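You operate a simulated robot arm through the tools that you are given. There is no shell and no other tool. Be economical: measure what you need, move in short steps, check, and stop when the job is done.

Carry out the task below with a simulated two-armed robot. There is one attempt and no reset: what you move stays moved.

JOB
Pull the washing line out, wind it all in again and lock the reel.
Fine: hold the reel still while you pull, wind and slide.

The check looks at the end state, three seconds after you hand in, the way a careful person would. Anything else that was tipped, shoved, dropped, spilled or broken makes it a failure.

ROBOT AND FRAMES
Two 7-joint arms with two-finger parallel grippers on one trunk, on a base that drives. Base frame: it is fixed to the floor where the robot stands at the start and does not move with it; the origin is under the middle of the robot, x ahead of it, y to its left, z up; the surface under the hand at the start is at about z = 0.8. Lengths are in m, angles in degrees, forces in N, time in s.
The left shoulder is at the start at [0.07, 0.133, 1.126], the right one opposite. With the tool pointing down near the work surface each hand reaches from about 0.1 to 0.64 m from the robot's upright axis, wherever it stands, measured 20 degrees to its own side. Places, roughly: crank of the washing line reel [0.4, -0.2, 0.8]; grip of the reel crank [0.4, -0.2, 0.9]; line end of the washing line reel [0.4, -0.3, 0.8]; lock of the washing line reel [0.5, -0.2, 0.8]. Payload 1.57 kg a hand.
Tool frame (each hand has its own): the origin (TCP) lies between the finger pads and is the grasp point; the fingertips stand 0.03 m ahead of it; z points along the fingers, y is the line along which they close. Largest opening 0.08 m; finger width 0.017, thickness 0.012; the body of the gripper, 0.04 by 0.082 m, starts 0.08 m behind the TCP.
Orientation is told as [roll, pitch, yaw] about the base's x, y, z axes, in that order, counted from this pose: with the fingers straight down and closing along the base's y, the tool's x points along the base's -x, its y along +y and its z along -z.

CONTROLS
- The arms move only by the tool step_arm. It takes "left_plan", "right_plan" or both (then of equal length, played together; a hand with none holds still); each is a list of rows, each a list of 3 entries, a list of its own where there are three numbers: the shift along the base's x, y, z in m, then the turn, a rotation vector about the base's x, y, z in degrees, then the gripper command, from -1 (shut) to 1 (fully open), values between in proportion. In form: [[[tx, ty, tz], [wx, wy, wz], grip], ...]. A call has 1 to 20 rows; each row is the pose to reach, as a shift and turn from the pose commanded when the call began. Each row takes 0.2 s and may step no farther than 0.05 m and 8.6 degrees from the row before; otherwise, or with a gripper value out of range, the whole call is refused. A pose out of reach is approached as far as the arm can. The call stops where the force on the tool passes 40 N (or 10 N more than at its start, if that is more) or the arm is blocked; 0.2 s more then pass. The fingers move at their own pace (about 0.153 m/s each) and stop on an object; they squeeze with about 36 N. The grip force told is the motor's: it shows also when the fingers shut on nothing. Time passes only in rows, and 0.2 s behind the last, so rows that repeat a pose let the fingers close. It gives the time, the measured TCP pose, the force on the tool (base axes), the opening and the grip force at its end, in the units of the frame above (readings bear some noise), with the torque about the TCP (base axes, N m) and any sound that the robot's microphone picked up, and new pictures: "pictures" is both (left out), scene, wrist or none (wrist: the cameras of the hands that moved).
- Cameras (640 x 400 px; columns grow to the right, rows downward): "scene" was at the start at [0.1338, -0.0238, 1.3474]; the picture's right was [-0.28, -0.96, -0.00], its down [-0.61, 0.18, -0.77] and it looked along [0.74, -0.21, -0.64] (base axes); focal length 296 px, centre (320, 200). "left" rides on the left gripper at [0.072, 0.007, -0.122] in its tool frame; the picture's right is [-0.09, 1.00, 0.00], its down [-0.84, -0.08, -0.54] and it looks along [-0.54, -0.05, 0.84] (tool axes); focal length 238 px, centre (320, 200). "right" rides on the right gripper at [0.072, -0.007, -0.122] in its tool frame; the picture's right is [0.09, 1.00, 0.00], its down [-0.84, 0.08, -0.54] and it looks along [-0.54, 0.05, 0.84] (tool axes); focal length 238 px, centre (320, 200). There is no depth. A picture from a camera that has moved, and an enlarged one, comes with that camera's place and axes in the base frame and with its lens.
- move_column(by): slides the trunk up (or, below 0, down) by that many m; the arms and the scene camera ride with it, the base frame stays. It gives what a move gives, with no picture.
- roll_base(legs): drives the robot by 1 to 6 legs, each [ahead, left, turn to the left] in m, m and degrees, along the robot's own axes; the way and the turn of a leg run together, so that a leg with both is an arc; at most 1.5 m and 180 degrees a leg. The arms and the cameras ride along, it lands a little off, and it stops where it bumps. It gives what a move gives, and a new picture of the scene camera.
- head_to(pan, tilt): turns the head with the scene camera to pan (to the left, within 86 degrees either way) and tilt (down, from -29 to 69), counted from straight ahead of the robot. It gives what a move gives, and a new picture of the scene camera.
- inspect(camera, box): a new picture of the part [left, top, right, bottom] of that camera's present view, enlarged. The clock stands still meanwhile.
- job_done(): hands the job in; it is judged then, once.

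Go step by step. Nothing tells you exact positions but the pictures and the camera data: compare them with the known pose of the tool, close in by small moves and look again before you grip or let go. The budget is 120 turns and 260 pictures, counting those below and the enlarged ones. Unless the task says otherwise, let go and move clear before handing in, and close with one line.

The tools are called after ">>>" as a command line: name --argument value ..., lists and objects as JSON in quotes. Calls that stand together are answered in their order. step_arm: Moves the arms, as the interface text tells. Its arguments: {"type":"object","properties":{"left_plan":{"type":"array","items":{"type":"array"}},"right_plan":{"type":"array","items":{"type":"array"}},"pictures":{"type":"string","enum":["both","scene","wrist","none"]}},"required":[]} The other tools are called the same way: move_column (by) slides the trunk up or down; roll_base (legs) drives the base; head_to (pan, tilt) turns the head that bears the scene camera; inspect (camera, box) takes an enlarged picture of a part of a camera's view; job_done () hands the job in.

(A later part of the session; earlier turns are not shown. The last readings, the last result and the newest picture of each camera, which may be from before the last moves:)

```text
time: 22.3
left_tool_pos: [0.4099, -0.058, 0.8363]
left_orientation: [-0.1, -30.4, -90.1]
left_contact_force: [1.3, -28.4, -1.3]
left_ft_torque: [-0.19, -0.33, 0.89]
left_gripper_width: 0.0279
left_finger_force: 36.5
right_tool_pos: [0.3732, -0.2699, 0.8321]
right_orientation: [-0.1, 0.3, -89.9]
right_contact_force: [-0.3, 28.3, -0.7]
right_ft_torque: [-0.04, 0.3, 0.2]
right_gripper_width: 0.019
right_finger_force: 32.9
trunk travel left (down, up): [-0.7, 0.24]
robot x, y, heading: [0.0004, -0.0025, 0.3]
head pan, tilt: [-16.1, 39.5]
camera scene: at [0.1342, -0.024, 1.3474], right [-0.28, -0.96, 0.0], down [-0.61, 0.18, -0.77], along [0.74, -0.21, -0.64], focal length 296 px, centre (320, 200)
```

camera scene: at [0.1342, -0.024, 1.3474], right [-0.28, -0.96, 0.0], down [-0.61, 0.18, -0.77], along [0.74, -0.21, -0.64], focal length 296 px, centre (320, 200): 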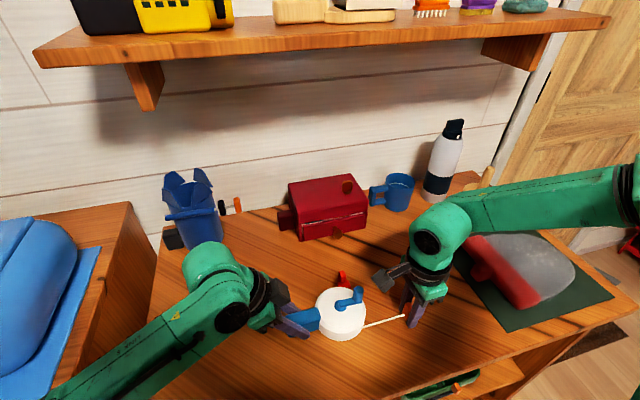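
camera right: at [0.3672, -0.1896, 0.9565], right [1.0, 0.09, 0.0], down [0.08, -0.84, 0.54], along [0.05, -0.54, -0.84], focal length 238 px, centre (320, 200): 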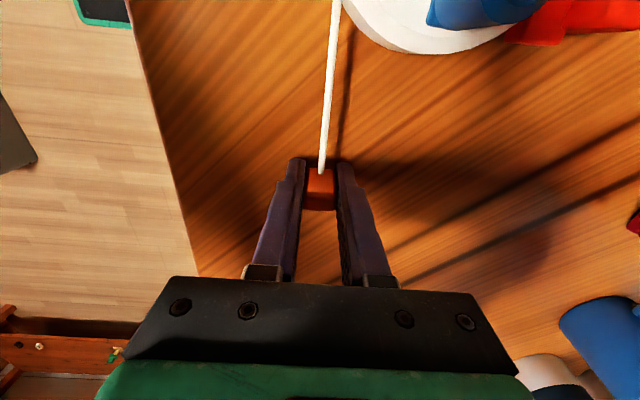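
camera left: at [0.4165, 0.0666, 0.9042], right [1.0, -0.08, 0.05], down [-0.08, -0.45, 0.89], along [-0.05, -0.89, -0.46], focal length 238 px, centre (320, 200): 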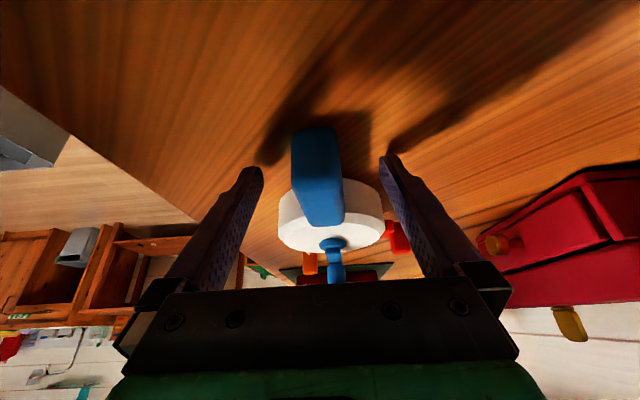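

A pull of 28 N passed straight into the left hand and the line didn't pay out, so the reel seems locked already. I release the tag and bring the right wrist camera over the lock to see how it slides.

>>> step_arm --right_plan '[[[0, 0.008, 0], [0, 0, 0], -1], [[0, 0.008, 0], [0, 0, 0], 0], [[0, 0.008, 0.03], [0, 0, 0], 1], [[0, 0.008, 0.07], [0, 0, 0], 1], [[0, 0.01, 0.12], [0, 0, 8], 1], [[0.01, 0.02, 0.15], [0, 0, 16], 1], [[0.02, 0.03, 0.16], [0, 0, 24], 1], [[0.03, 0.04, 0.16], [0, 0, 32], 1], [[0.04, 0.05, 0.16], [0, 0, 40], 1], [[0.05, 0.06, 0.16], [0, 0, 48], 1], [[0.055, 0.07, 0.16], [0, 0, 56], 1], [[0.06, 0.08, 0.15], [0, 0, 64], 1], [[0.06, 0.09, 0.14], [0, 0, 72], 1], [[0.06, 0.095, 0.13], [0, 0, 80], 1], [[0.06, 0.1, 0.12], [0, 0, 88], 1], [[0.06, 0.1, 0.12], [0, 0, 90], 1]]'

>>> inspect --camera "right" --box '[240, 80, 440, 205]'

>>> inspect --camera "scene" --box '[260, 230, 440, 342]'

```text
time: 25.7
left_tool_pos: [0.4104, -0.0565, 0.8345]
left_orientation: [-0.1, -29.9, -90.0]
left_contact_force: [-1.2, 1.1, 1.0]
left_ft_torque: [-0.2, -0.08, -0.1]
left_gripper_width: 0.0278
left_finger_force: 36.1
right_tool_pos: [0.4353, -0.1715, 0.9498]
right_orientation: [-0.2, 0.2, 0.2]
right_contact_force: [-0.7, 0.0, -0.1]
right_ft_torque: [0.0, 0.01, -0.01]
right_gripper_width: 0.0799
right_finger_force: 0.0
trunk travel left (down, up): [-0.7, 0.24]
robot x, y, heading: [0.0019, 0.0, 0.1]
head pan, tilt: [-16.1, 39.5]
camera scene: at [0.1334, -0.0234, 1.3474], right [-0.28, -0.96, 0.0], down [-0.61, 0.18, -0.77], along [0.74, -0.21, -0.64], focal length 296 px, centre (320, 200)
camera right: at [0.3633, -0.1782, 1.0734], right [-0.1, 1.0, 0.0], down [0.84, 0.08, 0.54], along [0.54, 0.05, -0.84], focal length 238 px, centre (320, 200)
```

scene: 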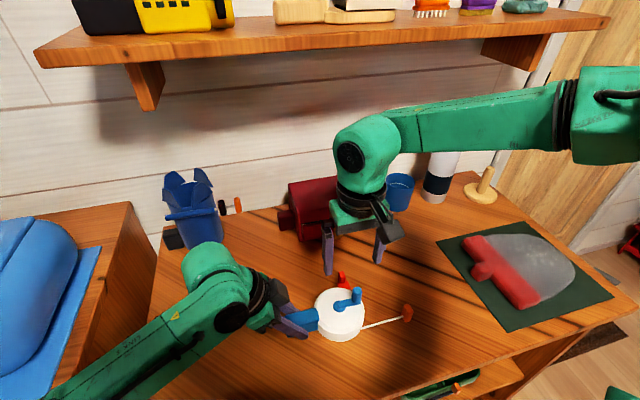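
right: 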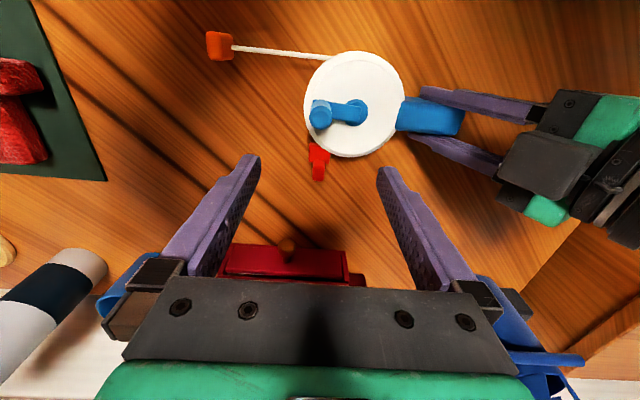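

```text
3.20 times, centred on (340, 142) of right
camera zoom: at [0.3633, -0.1782, 1.0734], right [-0.1, 1.0, 0.0], down [0.84, 0.08, 0.54], along [0.54, 0.05, -0.84], focal length 763 px, centre (256, 384)
```

zoom: 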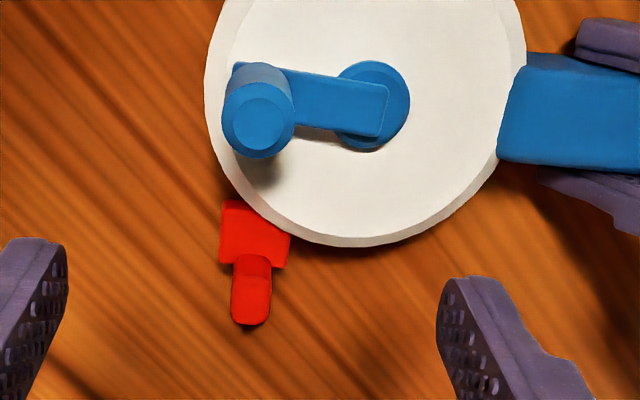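

```text
3.56 times, centred on (350, 286) of scene
camera zoom: at [0.1334, -0.0234, 1.3474], right [-0.28, -0.96, 0.0], down [-0.61, 0.18, -0.77], along [0.74, -0.21, -0.64], focal length 1054 px, centre (213, -106)
```

zoom: 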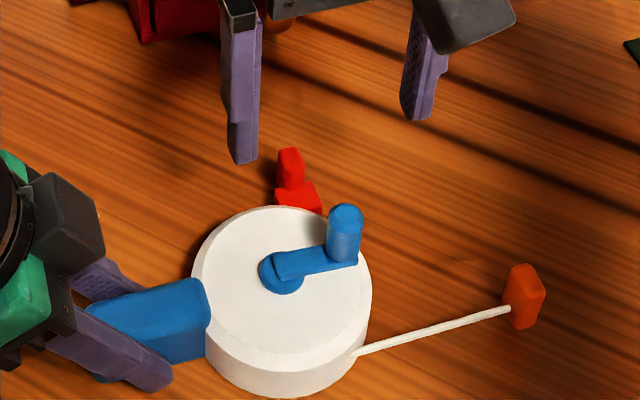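

The lock has a block against the drum rim with an upright knob on its outside, at about (0.484,-0.168), top z≈0.835. I grip the knob from above, closing along y.

>>> step_arm --right_plan '[[[0.025, 0.002, -0.02], [0, 0, 0], 0.2], [[0.0527, 0.0035, -0.045], [0, 0, 0], 0], [[0.0527, 0.0035, -0.075], [0, 0, 0], 0], [[0.0527, 0.0035, -0.104], [0, 0, 0], 0], [[0.0527, 0.0035, -0.104], [0, 0, 0], 0]]' --pictures "both"

>>> inspect --camera "right" --box '[240, 80, 440, 205]'

>>> inspect --camera "scene" --box '[290, 230, 410, 305]'

```text
time: 26.9
left_tool_pos: [0.4105, -0.0558, 0.8351]
left_orientation: [-0.1, -29.8, -90.0]
left_contact_force: [-0.2, -0.1, 0.4]
left_ft_torque: [-0.16, -0.12, 0.03]
left_gripper_width: 0.0277
left_finger_force: 36.0
right_tool_pos: [0.4828, -0.1698, 0.8493]
right_orientation: [0.0, 0.0, 0.1]
right_contact_force: [-0.1, 0.3, -0.3]
right_ft_torque: [-0.03, 0.0, 0.03]
right_gripper_width: 0.0398
right_finger_force: 0.1
right hand out of reach, approached as far as the arm can: row 4, 5
trunk travel left (down, up): [-0.7, 0.24]
robot x, y, heading: [0.0016, -0.0001, -0.2]
head pan, tilt: [-16.1, 39.5]
camera scene: at [0.134, -0.0237, 1.3474], right [-0.28, -0.96, 0.0], down [-0.61, 0.18, -0.77], along [0.74, -0.21, -0.64], focal length 296 px, centre (320, 200)
camera right: at [0.4119, -0.1771, 0.9711], right [-0.09, 1.0, 0.0], down [0.84, 0.08, 0.54], along [0.54, 0.05, -0.84], focal length 238 px, centre (320, 200)
```

scene: 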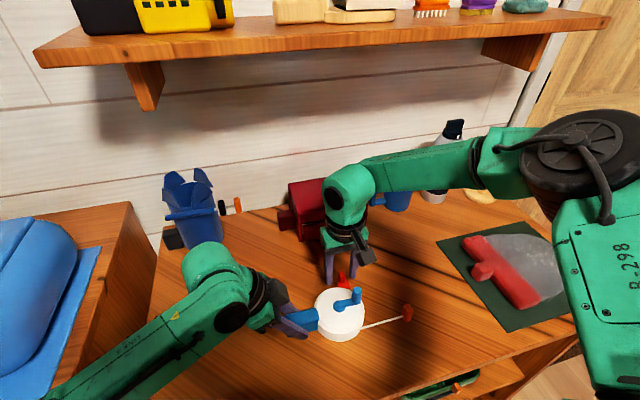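
right: 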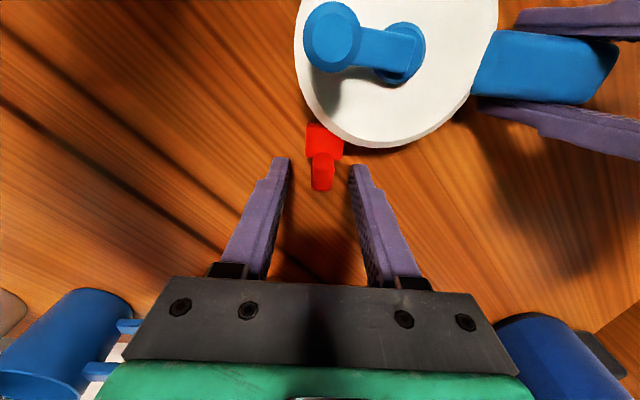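

```text
3.20 times, centred on (340, 142) of right
camera zoom: at [0.4119, -0.1771, 0.9711], right [-0.09, 1.0, 0.0], down [0.84, 0.08, 0.54], along [0.54, 0.05, -0.84], focal length 763 px, centre (256, 384)
```

zoom: 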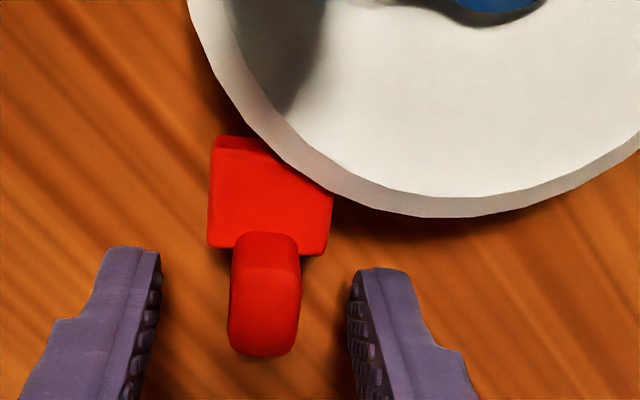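

```text
5.33 times, centred on (350, 268) of scene
camera zoom: at [0.134, -0.0237, 1.3474], right [-0.28, -0.96, 0.0], down [-0.61, 0.18, -0.77], along [0.74, -0.21, -0.64], focal length 1581 px, centre (160, -160)
```

zoom: 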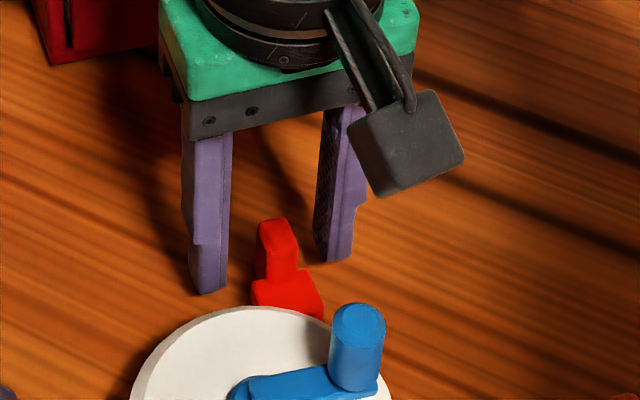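

The straight-down reach ends at x≈0.483, so I tilt the fingers forward by 15°, settle around the knob and close.

>>> step_arm --right_plan '[[[-0.004, 0.0005, 0], [0, -7.5, 0], 0], [[-0.007, 0.001, 0], [0, -15, 0], 0], [[-0.006, 0.001, -0.005], [0, -15, 0], 0], [[-0.006, 0.001, -0.005], [0, -15, 0], -0.6], [[-0.006, 0.001, -0.005], [0, -15, 0], -1], [[-0.006, 0.001, -0.005], [0, -15, 0], -1]]'

>>> inspect --camera "scene" --box '[290, 230, 410, 305]'

```text
time: 28.3
left_tool_pos: [0.4106, -0.0555, 0.8356]
left_orientation: [-0.1, -29.9, -89.9]
left_contact_force: [-1.7, 0.8, 0.8]
left_ft_torque: [-0.22, 0.04, -0.06]
left_gripper_width: 0.0277
left_finger_force: 35.6
right_tool_pos: [0.4753, -0.1695, 0.8435]
right_orientation: [-0.2, -14.7, 0.0]
right_contact_force: [1.1, 0.1, -0.2]
right_ft_torque: [0.11, -0.16, -0.01]
right_gripper_width: 0.012
right_finger_force: 29.5
trunk travel left (down, up): [-0.7, 0.24]
robot x, y, heading: [-0.0008, -0.0017, 0.1]
head pan, tilt: [-16.1, 39.5]
camera scene: at [0.1338, -0.0235, 1.3474], right [-0.28, -0.96, 0.0], down [-0.61, 0.18, -0.77], along [0.74, -0.21, -0.64], focal length 296 px, centre (320, 200)
camera right: at [0.3768, -0.1754, 0.9439], right [-0.09, 1.0, -0.03], down [0.67, 0.08, 0.74], along [0.74, 0.05, -0.67], focal length 238 px, centre (320, 200)
```

scene: 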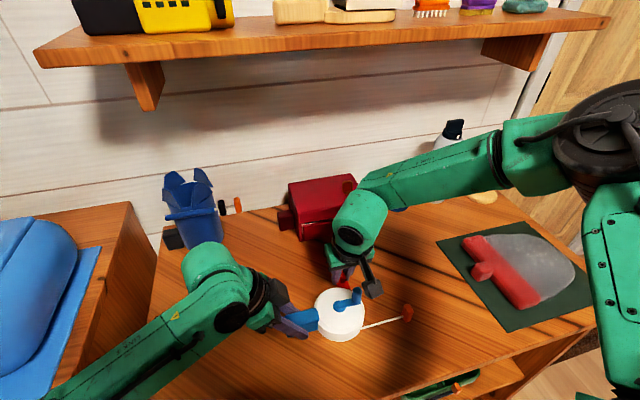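
right: 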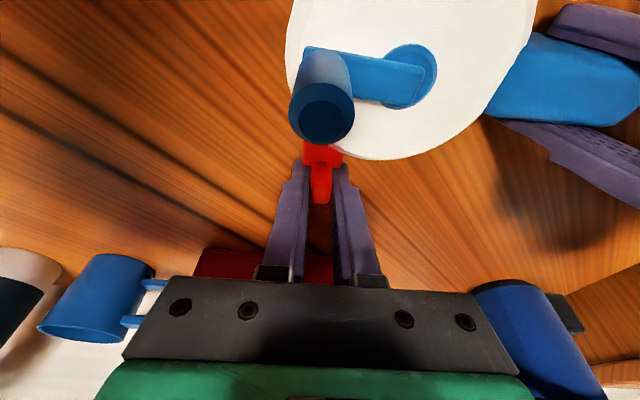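

```text
5.33 times, centred on (350, 268) of scene
camera zoom: at [0.1338, -0.0235, 1.3474], right [-0.28, -0.96, 0.0], down [-0.61, 0.18, -0.77], along [0.74, -0.21, -0.64], focal length 1581 px, centre (160, -160)
```

zoom: 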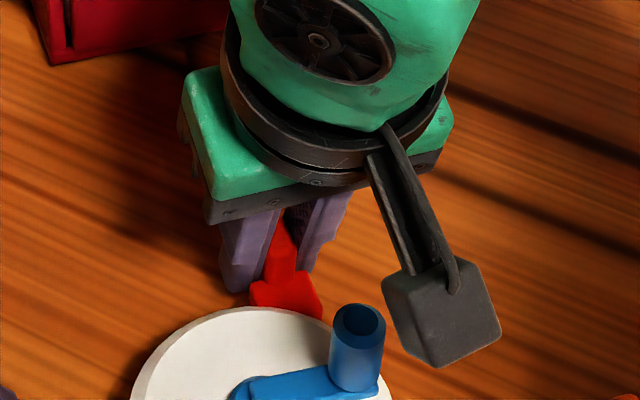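

The knob is gripped (0.012 m). I test motion outward (+x) gently.

>>> step_arm --right_plan '[[[0.002, 0, 0], [0, 0, 0], -1], [[0.004, 0, 0], [0, 0, 0], -1], [[0.006, 0, 0], [0, 0, 0], -1]]' --pictures "none"

>>> inspect --camera "scene" --box '[290, 230, 410, 305]'

```text
time: 29.1
left_tool_pos: [0.4111, -0.0557, 0.8353]
left_orientation: [0.0, -29.9, -89.8]
left_contact_force: [15.9, -3.5, -2.2]
left_ft_torque: [0.15, -0.37, 1.21]
left_gripper_width: 0.0279
left_finger_force: 36.3
right_tool_pos: [0.4832, -0.1686, 0.8439]
right_orientation: [-0.1, -14.5, 0.2]
right_contact_force: [-16.5, 3.2, 1.1]
right_ft_torque: [0.19, 0.56, 0.35]
right_gripper_width: 0.0118
right_finger_force: 29.6
trunk travel left (down, up): [-0.7, 0.24]
robot x, y, heading: [-0.0015, -0.0021, -0.1]
head pan, tilt: [-16.1, 39.5]
```

```text
5.33 times, centred on (350, 268) of scene
camera zoom: at [0.1345, -0.0238, 1.3473], right [-0.28, -0.96, 0.0], down [-0.61, 0.18, -0.77], along [0.74, -0.21, -0.64], focal length 1581 px, centre (160, -160)
```

zoom: 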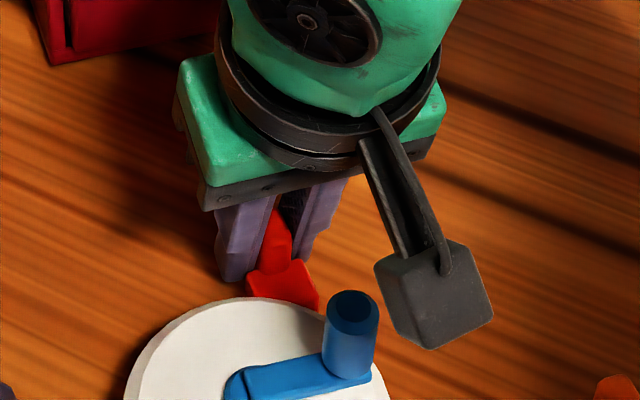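

The whole reel pivoted rather than the lock sliding outward. I go back and test inward (-x).

>>> step_arm --right_plan '[[[-0.003, 0, 0], [0, 0, 0], -1], [[-0.0065, 0, 0], [0, 0, 0], -1], [[-0.0065, 0, 0], [0, 0, 0], -1]]' --pictures "none"

>>> inspect --camera "scene" --box '[290, 230, 410, 305]'

>>> step_arm --right_plan '[[[-0.003, 0, 0], [0, 0, 0], -1], [[-0.006, 0, 0], [0, 0, 0], -1], [[-0.006, 0, 0], [0, 0, 0], -1]]' --pictures "none"

>>> inspect --camera "scene" --box '[290, 230, 410, 305]'

```text
time: 29.9
left_tool_pos: [0.4106, -0.0569, 0.8353]
left_orientation: [-0.1, -30.0, -90.0]
left_contact_force: [2.3, -0.8, 9.3]
left_ft_torque: [-1.01, -0.44, 0.24]
left_gripper_width: 0.0279
left_finger_force: 36.0
right_tool_pos: [0.4779, -0.1702, 0.8449]
right_orientation: [-0.1, -14.9, 0.2]
right_contact_force: [-2.6, 0.1, -8.9]
right_ft_torque: [-0.17, -0.38, 0.01]
right_gripper_width: 0.0115
right_finger_force: 29.1
trunk travel left (down, up): [-0.7, 0.24]
robot x, y, heading: [0.0019, -0.0008, 0.1]
head pan, tilt: [-16.1, 39.5]
```

```text
5.33 times, centred on (350, 268) of scene
camera zoom: at [0.1345, -0.0238, 1.3473], right [-0.28, -0.96, 0.0], down [-0.61, 0.18, -0.77], along [0.74, -0.21, -0.64], focal length 1581 px, centre (160, -160)
```

zoom: 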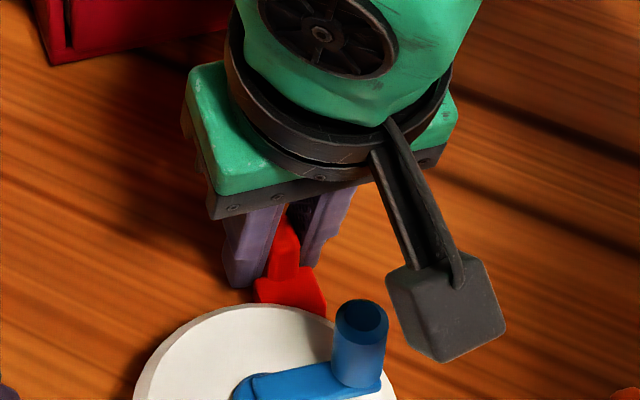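

```text
time: 30.7
left_tool_pos: [0.4103, -0.0556, 0.834]
left_orientation: [-0.3, -29.9, -90.0]
left_contact_force: [-11.8, 0.4, 9.1]
left_ft_torque: [-0.53, -0.04, -1.03]
left_gripper_width: 0.0281
left_finger_force: 35.7
right_tool_pos: [0.4718, -0.17, 0.8464]
right_orientation: [-0.1, -15.0, 0.1]
right_contact_force: [12.3, -0.5, -8.3]
right_ft_torque: [-0.54, -0.82, -0.32]
right_gripper_width: 0.012
right_finger_force: 29.5
trunk travel left (down, up): [-0.7, 0.24]
robot x, y, heading: [-0.003, -0.0009, 0.2]
head pan, tilt: [-16.1, 39.5]
```

```text
5.33 times, centred on (350, 268) of scene
camera zoom: at [0.1344, -0.0238, 1.3473], right [-0.28, -0.96, 0.0], down [-0.61, 0.18, -0.77], along [0.74, -0.21, -0.64], focal length 1581 px, centre (160, -160)
```

zoom: 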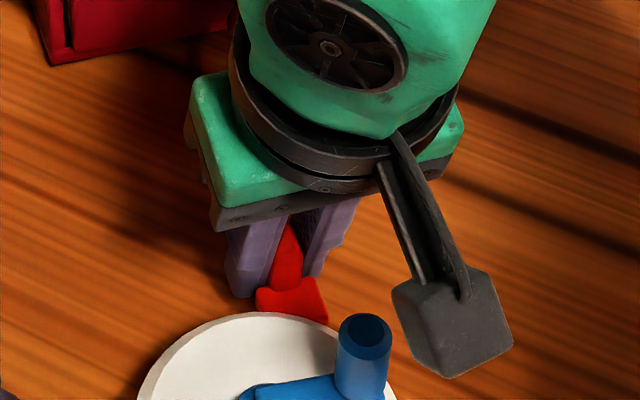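

Again the whole reel moves, so x isn't the slide direction. I return to the middle and test along y.

>>> step_arm --right_plan '[[[0.003, 0, 0], [0, 0, 0], -1], [[0.004, 0, 0], [0, 0, 0], -1], [[0.004, -0.003, 0], [0, 0, 0], -1], [[0.004, -0.006, 0], [0, 0, 0], -1], [[0.004, -0.008, 0], [0, 0, 0], -1]]' --pictures "none"

>>> inspect --camera "scene" --box '[290, 230, 410, 305]'

>>> inspect --camera "right" --box '[220, 60, 420, 210]'

```text
time: 31.9
left_tool_pos: [0.4113, -0.0568, 0.8361]
left_orientation: [-0.1, -30.1, -90.0]
left_contact_force: [1.0, -13.2, -4.9]
left_ft_torque: [1.02, -0.2, -0.64]
left_gripper_width: 0.0281
left_finger_force: 36.5
right_tool_pos: [0.4754, -0.1764, 0.8461]
right_orientation: [0.0, -14.7, 0.2]
right_contact_force: [-0.7, 13.4, 4.8]
right_ft_torque: [-0.12, 0.46, -0.23]
right_gripper_width: 0.0118
right_finger_force: 29.2
trunk travel left (down, up): [-0.7, 0.24]
robot x, y, heading: [0.001, -0.0012, -0.5]
head pan, tilt: [-16.1, 39.5]
```

```text
5.33 times, centred on (350, 268) of scene
camera zoom: at [0.1344, -0.0237, 1.3473], right [-0.28, -0.96, 0.0], down [-0.61, 0.18, -0.77], along [0.74, -0.21, -0.64], focal length 1581 px, centre (160, -160)
```

zoom: 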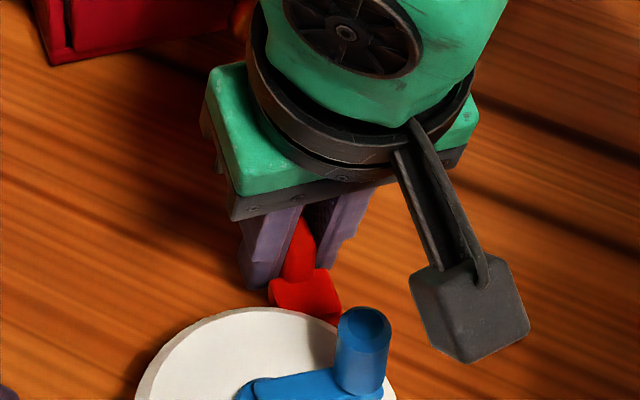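

```text
2.67 times, centred on (320, 135) of right
camera zoom: at [0.3752, -0.1832, 0.9455], right [-0.09, 1.0, -0.02], down [0.67, 0.08, 0.74], along [0.74, 0.05, -0.67], focal length 636 px, centre (320, 373)
```

zoom: 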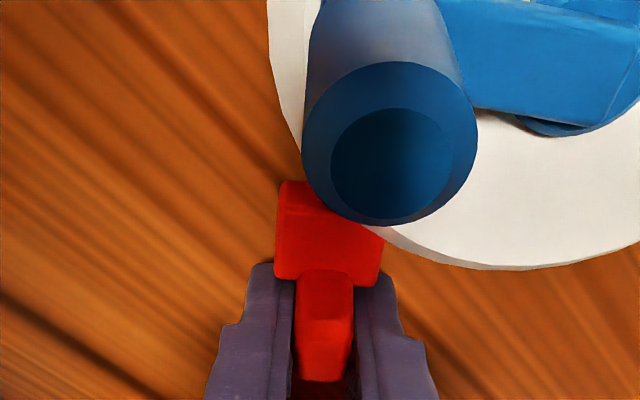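

The lock slid about 5 mm in -y relative to the drum, so it slides along y. I keep going in -y until it stops.

>>> step_arm --right_plan '[[[0, -0.003, 0], [0, 0, 0], -1], [[0, -0.006, 0], [0, 0, 0], -1], [[0, -0.009, 0], [0, 0, 0], -1], [[0, -0.012, 0], [0, 0, 0], -1]]' --pictures "none"

>>> inspect --camera "scene" --box '[290, 230, 410, 305]'

```text
time: 32.9
left_tool_pos: [0.4116, -0.0565, 0.8367]
left_orientation: [0.1, -30.1, -89.8]
left_contact_force: [9.2, -27.9, -0.3]
left_ft_torque: [-0.6, 0.54, -0.87]
left_gripper_width: 0.0284
left_finger_force: 35.7
right_tool_pos: [0.476, -0.1899, 0.844]
right_orientation: [-0.1, -14.9, 0.2]
right_contact_force: [-7.1, 26.9, 3.5]
right_ft_torque: [1.59, 0.17, 0.19]
right_gripper_width: 0.0121
right_finger_force: 29.8
trunk travel left (down, up): [-0.7, 0.24]
robot x, y, heading: [0.0004, 0.0018, -0.0]
head pan, tilt: [-16.1, 39.5]
```

```text
5.33 times, centred on (350, 268) of scene
camera zoom: at [0.1338, -0.0237, 1.3475], right [-0.28, -0.96, 0.0], down [-0.61, 0.18, -0.77], along [0.74, -0.21, -0.64], focal length 1581 px, centre (160, -160)
```

zoom: 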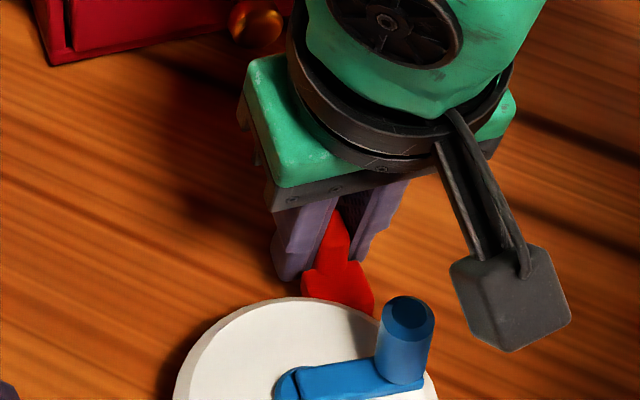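

It's unclear whether the lock or the whole reel moved that time. I push back along +y and compare.

>>> step_arm --right_plan '[[[0, 0.004, 0], [0, 0, 0], -1], [[0, 0.008, 0], [0, 0, 0], -1], [[0, 0.012, 0], [0, 0, 0], -1], [[0, 0.016, 0], [0, 0, 0], -1]]' --pictures "none"

>>> inspect --camera "scene" --box '[290, 230, 410, 305]'

```text
time: 33.9
left_tool_pos: [0.4104, -0.0549, 0.8344]
left_orientation: [0.0, -29.9, -89.9]
left_contact_force: [-4.6, 0.9, 6.7]
left_ft_torque: [-0.43, -0.52, -0.34]
left_gripper_width: 0.0278
left_finger_force: 36.8
right_tool_pos: [0.4737, -0.1744, 0.8438]
right_orientation: [-0.1, -14.8, 0.2]
right_contact_force: [5.4, 0.1, -4.1]
right_ft_torque: [-0.27, 0.06, -0.25]
right_gripper_width: 0.0117
right_finger_force: 29.0
trunk travel left (down, up): [-0.7, 0.24]
robot x, y, heading: [-0.0025, 0.0001, 0.1]
head pan, tilt: [-16.1, 39.5]
```

```text
5.33 times, centred on (350, 268) of scene
camera zoom: at [0.1342, -0.0235, 1.3474], right [-0.28, -0.96, 0.0], down [-0.61, 0.18, -0.77], along [0.74, -0.21, -0.64], focal length 1581 px, centre (160, -160)
```

zoom: 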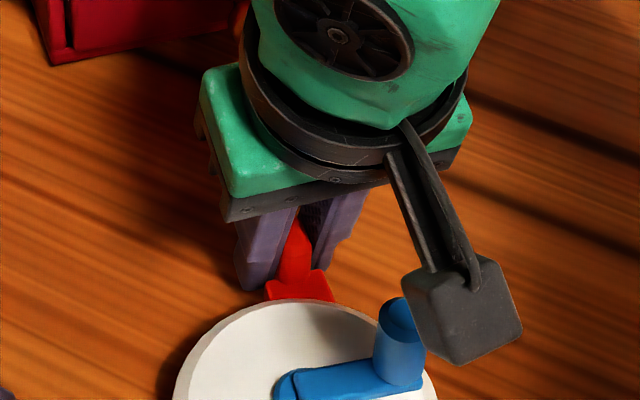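

Now the drum stayed still and the lock slid about 15 mm in +y with hardly any force. I continue in +y to find that end stop.

>>> step_arm --right_plan '[[[0, 0.003, 0], [0, 0, 0], -1], [[0, 0.006, 0], [0, 0, 0], -1], [[0, 0.009, 0], [0, 0, 0], -1]]' --pictures "none"

>>> inspect --camera "scene" --box '[290, 230, 410, 305]'

>>> inspect --camera "right" --box '[220, 60, 420, 210]'

```text
time: 34.7
left_tool_pos: [0.4106, -0.0552, 0.8354]
left_orientation: [-0.1, -29.9, -89.9]
left_contact_force: [-7.2, 0.2, 6.1]
left_ft_torque: [-0.33, -0.47, -0.49]
left_gripper_width: 0.0277
left_finger_force: 36.5
right_tool_pos: [0.4759, -0.1654, 0.8444]
right_orientation: [-0.2, -14.8, 0.1]
right_contact_force: [8.2, -1.2, -6.1]
right_ft_torque: [-0.34, -0.16, -0.23]
right_gripper_width: 0.0118
right_finger_force: 28.6
trunk travel left (down, up): [-0.7, 0.24]
robot x, y, heading: [0.0006, 0.0016, -0.2]
head pan, tilt: [-16.1, 39.5]
```

```text
5.33 times, centred on (350, 268) of scene
camera zoom: at [0.1343, -0.0237, 1.3473], right [-0.28, -0.96, 0.0], down [-0.61, 0.18, -0.77], along [0.74, -0.21, -0.64], focal length 1581 px, centre (160, -160)
```

zoom: 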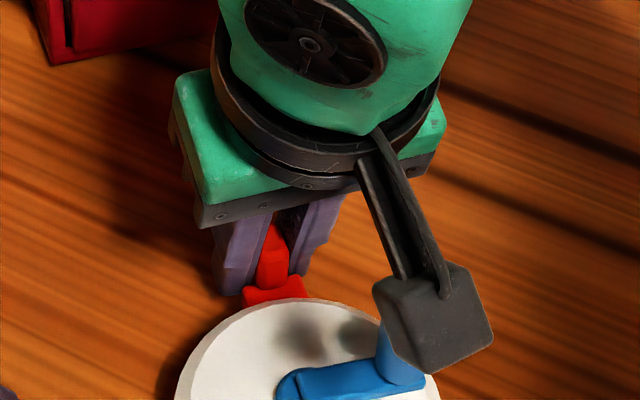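

```text
2.67 times, centred on (320, 135) of right
camera zoom: at [0.375, -0.1716, 0.9459], right [-0.09, 1.0, -0.03], down [0.67, 0.08, 0.74], along [0.74, 0.05, -0.67], focal length 636 px, centre (320, 373)
```

zoom: 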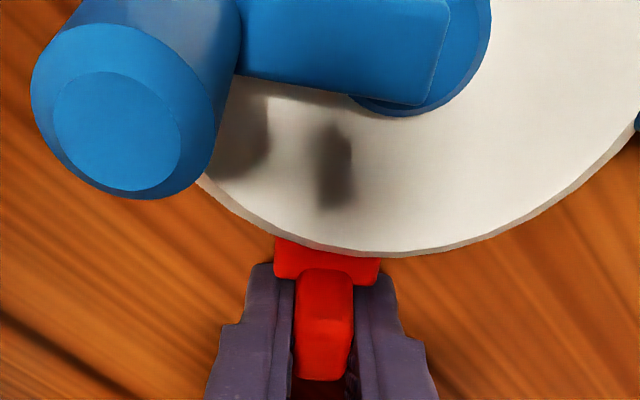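

It's still sliding freely. I keep going in +y.

>>> step_arm --right_plan '[[[0, 0.004, 0], [0, 0, 0], -1], [[0, 0.008, 0], [0, 0, 0], -1], [[0, 0.012, 0], [0, 0, 0], -1]]' --pictures "none"

>>> inspect --camera "scene" --box '[290, 230, 410, 305]'

>>> inspect --camera "right" --box '[220, 60, 420, 210]'

```text
time: 35.5
left_tool_pos: [0.4112, -0.0557, 0.8337]
left_orientation: [-0.3, -29.5, -89.8]
left_contact_force: [-17.7, 24.5, 7.9]
left_ft_torque: [-0.53, -0.75, -0.11]
left_gripper_width: 0.0279
left_finger_force: 36.4
right_tool_pos: [0.4754, -0.1546, 0.8461]
right_orientation: [-0.3, -14.9, 0.1]
right_contact_force: [17.4, -24.9, -7.1]
right_ft_torque: [-0.59, 0.02, -0.05]
right_gripper_width: 0.0119
right_finger_force: 29.3
trunk travel left (down, up): [-0.7, 0.24]
robot x, y, heading: [0.0004, 0.0003, -0.0]
head pan, tilt: [-16.1, 39.5]
```

```text
5.33 times, centred on (350, 268) of scene
camera zoom: at [0.1341, -0.0238, 1.3474], right [-0.28, -0.96, 0.0], down [-0.61, 0.18, -0.77], along [0.74, -0.21, -0.64], focal length 1581 px, centre (160, -160)
```

zoom: 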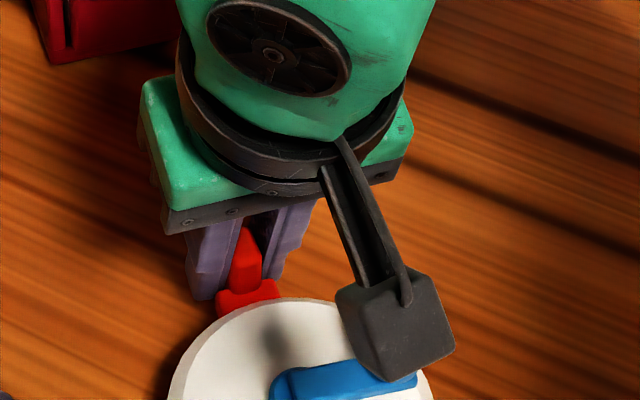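

```text
2.67 times, centred on (320, 135) of right
camera zoom: at [0.3758, -0.1607, 0.9456], right [-0.09, 1.0, -0.03], down [0.67, 0.08, 0.74], along [0.74, 0.05, -0.67], focal length 636 px, centre (320, 373)
```

zoom: 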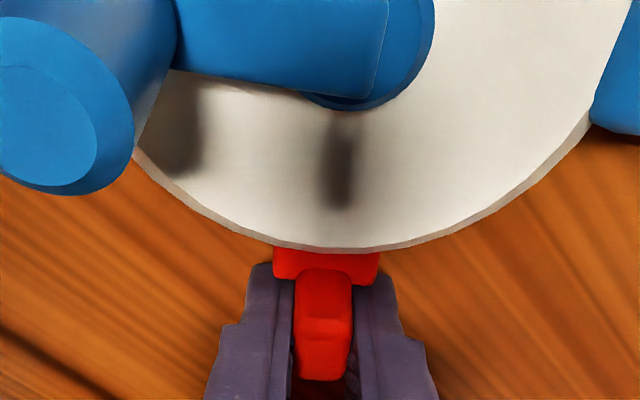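

That's the +y end stop (25 N), about 25 mm of travel from the original end. I ease off, release the knob, and go test whether the crank turns in this state.

>>> step_arm --right_plan '[[[0, -0.003, 0], [0, 0, 0], -1], [[0, -0.003, 0], [0, 0, 0], 0], [[0.0, -0.003, 0.02], [0, 0, 0], 0.2], [[0, -0.005, 0.06], [0, 0, 0], 0.2], [[-0.02, -0.01, 0.1], [0, 7.5, 0], 0.2], [[-0.05, -0.02, 0.11], [0, 15, 0], 0.2], [[-0.075, -0.025, 0.11], [0, 15, 0], 0.2], [[-0.075, -0.025, 0.11], [0, 15, 0], 0.2]]'

>>> inspect --camera "right" --box '[220, 20, 460, 170]'

>>> inspect --camera "scene" --box '[260, 230, 440, 342]'

```text
time: 37.3
left_tool_pos: [0.4111, -0.0563, 0.8345]
left_orientation: [-0.2, -29.9, -89.9]
left_contact_force: [-1.2, 0.6, -2.8]
left_ft_torque: [0.2, 0.0, 0.0]
left_gripper_width: 0.0278
left_finger_force: 36.6
right_tool_pos: [0.3984, -0.1753, 0.9555]
right_orientation: [-0.1, 0.2, 0.1]
right_contact_force: [0.3, 0.2, 0.0]
right_ft_torque: [0.0, -0.01, 0.01]
right_gripper_width: 0.0478
right_finger_force: 0.0
trunk travel left (down, up): [-0.7, 0.24]
robot x, y, heading: [-0.0008, -0.0011, -0.1]
head pan, tilt: [-16.1, 39.5]
camera scene: at [0.1351, -0.0235, 1.3473], right [-0.28, -0.96, 0.0], down [-0.61, 0.18, -0.77], along [0.74, -0.21, -0.64], focal length 296 px, centre (320, 200)
camera right: at [0.3285, -0.1826, 1.0776], right [-0.09, 1.0, 0.0], down [0.84, 0.08, 0.54], along [0.54, 0.05, -0.84], focal length 238 px, centre (320, 200)
```

scene: 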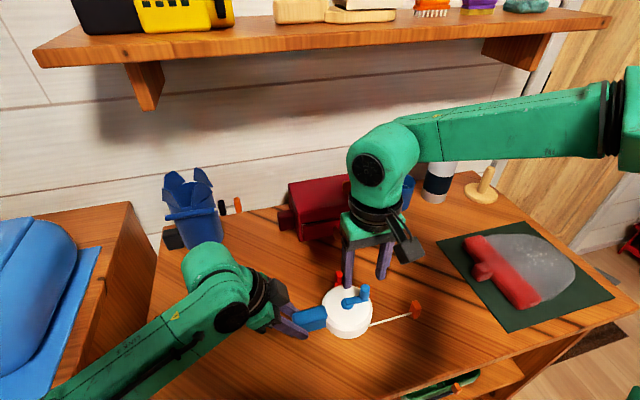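
right: 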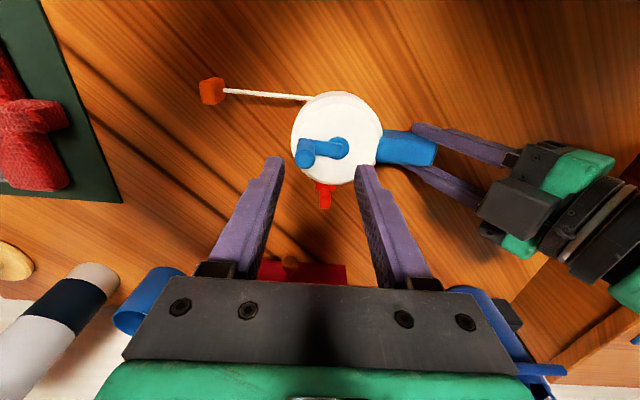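

```text
2.67 times, centred on (340, 95) of right
camera zoom: at [0.3285, -0.1826, 1.0776], right [-0.09, 1.0, 0.0], down [0.84, 0.08, 0.54], along [0.54, 0.05, -0.84], focal length 636 px, centre (267, 480)
```

zoom: 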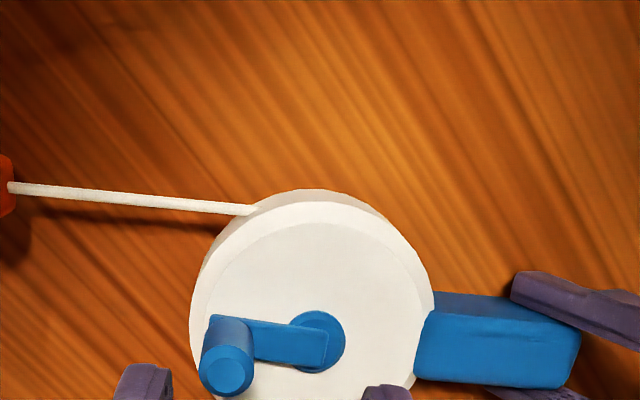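

```text
3.56 times, centred on (350, 286) of scene
camera zoom: at [0.1351, -0.0235, 1.3473], right [-0.28, -0.96, 0.0], down [-0.61, 0.18, -0.77], along [0.74, -0.21, -0.64], focal length 1054 px, centre (213, -106)
```

zoom: 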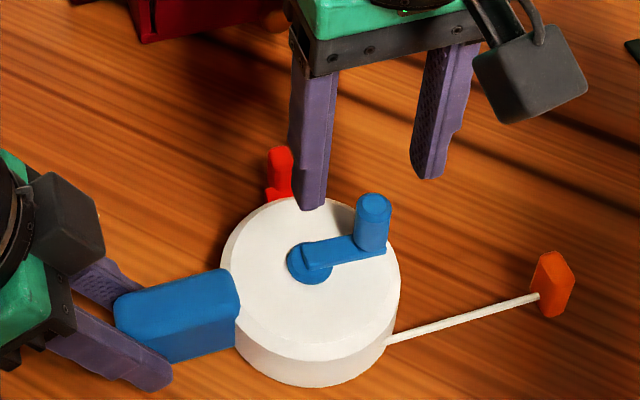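

The reel has slipped about 18 mm in -y through the left grip, so I regrip the handle nearer the drum and slightly deeper before testing.

>>> step_arm --left_plan '[[[0, 0, 0], [0, 0, 0], -0.2], [[0, 0, 0], [0, 0, 0], 0], [[0, -0.01, -0.001], [0, 0, 0], 0], [[0, -0.021, -0.003], [0, 0, 0], 0], [[0, -0.021, -0.003], [0, 0, 0], -0.5], [[0, -0.021, -0.003], [0, 0, 0], -1], [[0, -0.021, -0.003], [0, 0, 0], -1]]' --pictures "none"

>>> inspect --camera "scene" --box '[260, 230, 440, 342]'

>>> inspect --camera "right" --box '[220, 20, 460, 170]'

```text
time: 38.9
left_tool_pos: [0.411, -0.0787, 0.8325]
left_orientation: [-0.1, -30.0, -89.8]
left_contact_force: [0.2, -1.4, 2.2]
left_ft_torque: [-0.08, -0.08, 0.04]
left_gripper_width: 0.0275
left_finger_force: 36.1
right_tool_pos: [0.3976, -0.1764, 0.9551]
right_orientation: [-0.1, 0.2, 0.1]
right_contact_force: [-0.1, 1.0, 0.1]
right_ft_torque: [0.01, 0.01, -0.03]
right_gripper_width: 0.0481
right_finger_force: 0.1
trunk travel left (down, up): [-0.7, 0.24]
robot x, y, heading: [-0.0026, -0.0003, 0.1]
head pan, tilt: [-16.1, 39.5]
```

```text
3.56 times, centred on (350, 286) of scene
camera zoom: at [0.1338, -0.0239, 1.3474], right [-0.28, -0.96, 0.0], down [-0.61, 0.18, -0.77], along [0.74, -0.21, -0.64], focal length 1054 px, centre (213, -106)
```

zoom: 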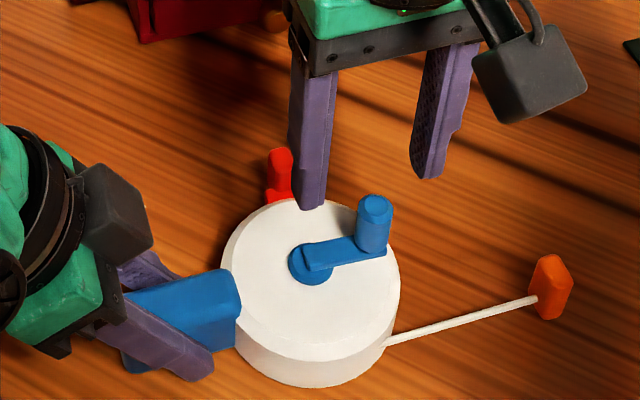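

```text
2.67 times, centred on (340, 95) of right
camera zoom: at [0.3276, -0.1829, 1.0778], right [-0.09, 1.0, 0.0], down [0.84, 0.08, 0.54], along [0.54, 0.05, -0.84], focal length 636 px, centre (267, 480)
```

zoom: 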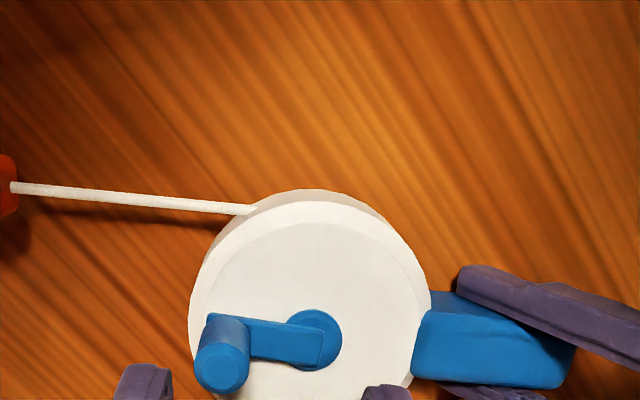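

The grip is firm. Next I take the crank grip at about (0.418,-0.188) and try a small counter-clockwise (unwinding) turn.

>>> step_arm --right_plan '[[[0.0205, -0.012, -0.02], [0, 0, 0], 0.1], [[0.0205, -0.012, -0.05], [0, 0, 0], 0.1], [[0.0205, -0.012, -0.077], [0, 0, 0], 0.1], [[0.0205, -0.012, -0.077], [0, 0, 0], -0.4], [[0.0205, -0.012, -0.077], [0, 0, 0], -1], [[0.0205, -0.012, -0.077], [0, 0, 0], -1]]' --pictures "both"

>>> inspect --camera "scene" --box '[260, 230, 440, 342]'

```text
time: 39.9
left_tool_pos: [0.4115, -0.0775, 0.832]
left_orientation: [0.2, -29.8, -89.7]
left_contact_force: [-1.3, 13.2, 4.8]
left_ft_torque: [-0.69, 0.0, -0.17]
left_gripper_width: 0.0279
left_finger_force: 35.8
right_tool_pos: [0.4196, -0.1895, 0.8827]
right_orientation: [0.1, -0.4, -0.1]
right_contact_force: [1.5, -16.0, 17.7]
right_ft_torque: [-0.33, 0.25, 0.1]
right_gripper_width: 0.0157
right_finger_force: 28.2
trunk travel left (down, up): [-0.7, 0.24]
robot x, y, heading: [-0.0026, -0.0007, -0.2]
head pan, tilt: [-16.1, 39.5]
stopped in row 5 (right hand): the force on the tool passed its limit at 46 N (the readings are from after the stop); the commanded pose is now the measured one
camera scene: at [0.1308, -0.024, 1.348], right [-0.28, -0.96, 0.0], down [-0.61, 0.18, -0.77], along [0.74, -0.22, -0.63], focal length 296 px, centre (320, 200)
camera right: at [0.3476, -0.1961, 1.0053], right [-0.09, 1.0, 0.0], down [0.83, 0.08, 0.55], along [0.55, 0.05, -0.84], focal length 238 px, centre (320, 200)
```

scene: 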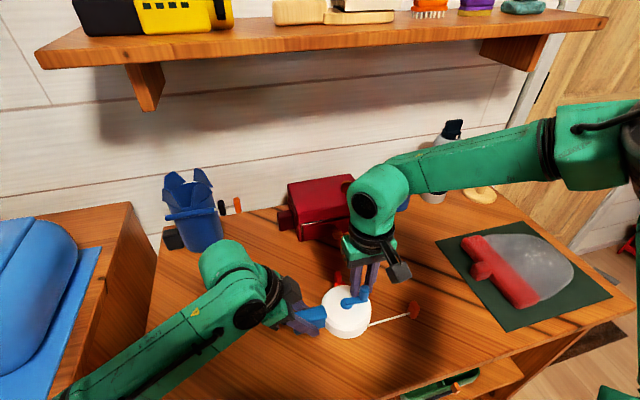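
right: 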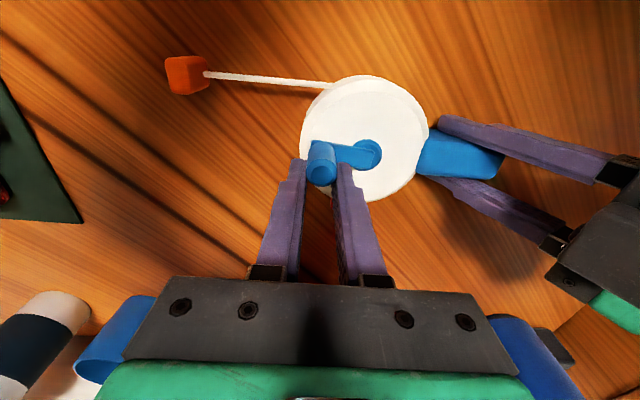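

```text
3.56 times, centred on (350, 286) of scene
camera zoom: at [0.1308, -0.024, 1.348], right [-0.28, -0.96, 0.0], down [-0.61, 0.18, -0.77], along [0.74, -0.22, -0.63], focal length 1054 px, centre (213, -106)
```

zoom: 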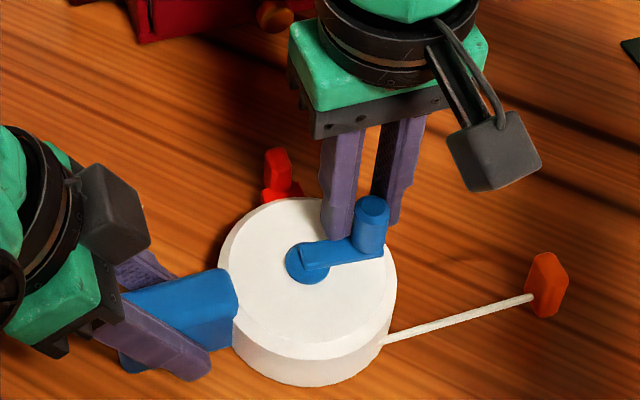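

The grip is held, with a fingertip resting on the crank arm. I raise 4 mm and nudge toward +x along the circle.

>>> step_arm --right_plan '[[[0, 0, 0.004], [0, 0, 0], -1], [[0.003, 0, 0.004], [0, 0, 0], -1], [[0.006, 0.0006, 0.004], [0, 0, 0], -1], [[0.009, 0.0012, 0.004], [0, 0, 0], -1]]' --pictures "none"

>>> inspect --camera "scene" --box '[260, 230, 440, 342]'

```text
time: 40.9
left_tool_pos: [0.4096, -0.0779, 0.8328]
left_orientation: [-0.1, -30.0, -89.8]
left_contact_force: [-1.6, -1.8, 6.3]
left_ft_torque: [-0.19, 0.02, -0.11]
left_gripper_width: 0.0276
left_finger_force: 35.9
right_tool_pos: [0.4279, -0.1862, 0.8849]
right_orientation: [0.4, -0.1, 0.2]
right_contact_force: [0.8, 0.2, 0.0]
right_ft_torque: [0.02, 0.01, 0.01]
right_gripper_width: 0.0
right_finger_force: 21.3
trunk travel left (down, up): [-0.7, 0.24]
robot x, y, heading: [-0.0033, 0.0004, -0.0]
head pan, tilt: [-16.1, 39.5]
```

```text
3.56 times, centred on (350, 286) of scene
camera zoom: at [0.1327, -0.0238, 1.3475], right [-0.28, -0.96, 0.0], down [-0.61, 0.18, -0.77], along [0.74, -0.21, -0.64], focal length 1054 px, centre (213, -106)
```

zoom: 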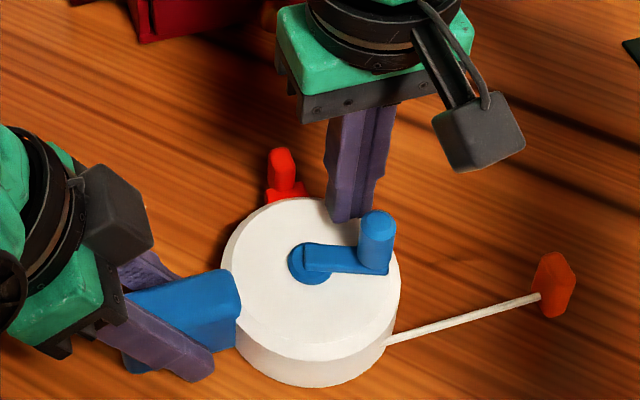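

The pinched crank grip slipped, and the crank turned a few degrees clockwise. Pulling the line is the decisive test, so I go back to the tag with the yaw at -90°.

>>> step_arm --right_plan '[[[0, 0, 0.04], [0, 0, 0], -1], [[0, -0.01, 0.08], [0, 0, 0], 0], [[-0.01, -0.02, 0.1], [0, 0, -8.2], 1], [[-0.015, -0.03, 0.1], [0, 0, -16.4], 1], [[-0.02, -0.04, 0.1], [0, 0, -24.6], 1], [[-0.025, -0.05, 0.1], [0, 0, -32.8], 1], [[-0.03, -0.06, 0.1], [0, 0, -41], 1], [[-0.035, -0.07, 0.1], [0, 0, -49.2], 1], [[-0.04, -0.08, 0.09], [0, 0, -57.4], 1], [[-0.045, -0.09, 0.08], [0, 0, -65.6], 1], [[-0.048, -0.096, 0.06], [0, 0, -73.8], 1], [[-0.049, -0.099, 0.04], [0, 0, -82], 1], [[-0.049, -0.099, 0.02], [0, 0, -90], 1], [[-0.049, -0.099, 0.0], [0, 0, -90], 1], [[-0.049, -0.099, 0.0], [0, 0, -90], 1]]' --pictures "wrist"

>>> inspect --camera "scene" --box '[260, 230, 440, 342]'

```text
time: 44.1
left_tool_pos: [0.4101, -0.0782, 0.8312]
left_orientation: [0.0, -29.9, -89.7]
left_contact_force: [-0.1, -2.1, 9.3]
left_ft_torque: [-0.35, -0.02, 0.0]
left_gripper_width: 0.028
left_finger_force: 36.3
right_tool_pos: [0.38, -0.2857, 0.8813]
right_orientation: [0.4, -0.2, -89.9]
right_contact_force: [-0.4, -0.4, -0.2]
right_ft_torque: [-0.02, -0.02, 0.06]
right_gripper_width: 0.0799
right_finger_force: 0.0
trunk travel left (down, up): [-0.7, 0.24]
robot x, y, heading: [-0.0007, -0.0008, -0.0]
head pan, tilt: [-16.1, 39.5]
camera right: at [0.3733, -0.2125, 1.0049], right [1.0, 0.09, 0.01], down [0.07, -0.84, 0.54], along [0.06, -0.54, -0.84], focal length 238 px, centre (320, 200)
```

right: 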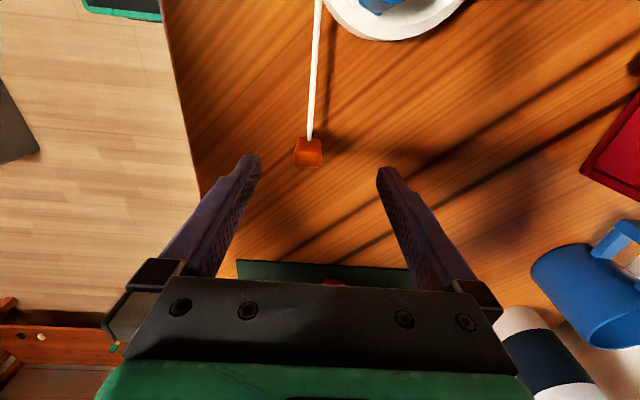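

```text
3.56 times, centred on (350, 286) of scene
camera zoom: at [0.1324, -0.0239, 1.3476], right [-0.28, -0.96, 0.0], down [-0.61, 0.18, -0.77], along [0.74, -0.21, -0.64], focal length 1054 px, centre (213, -106)
```

zoom: 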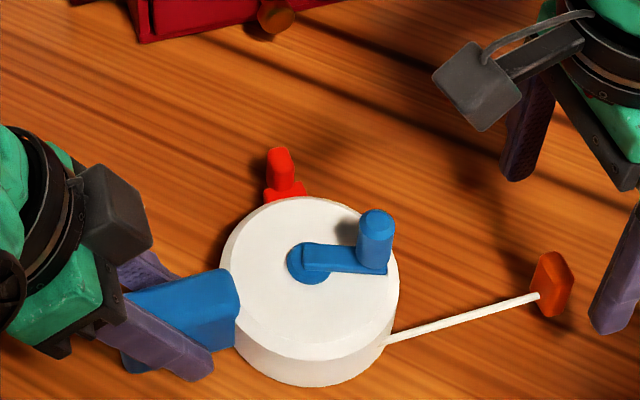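

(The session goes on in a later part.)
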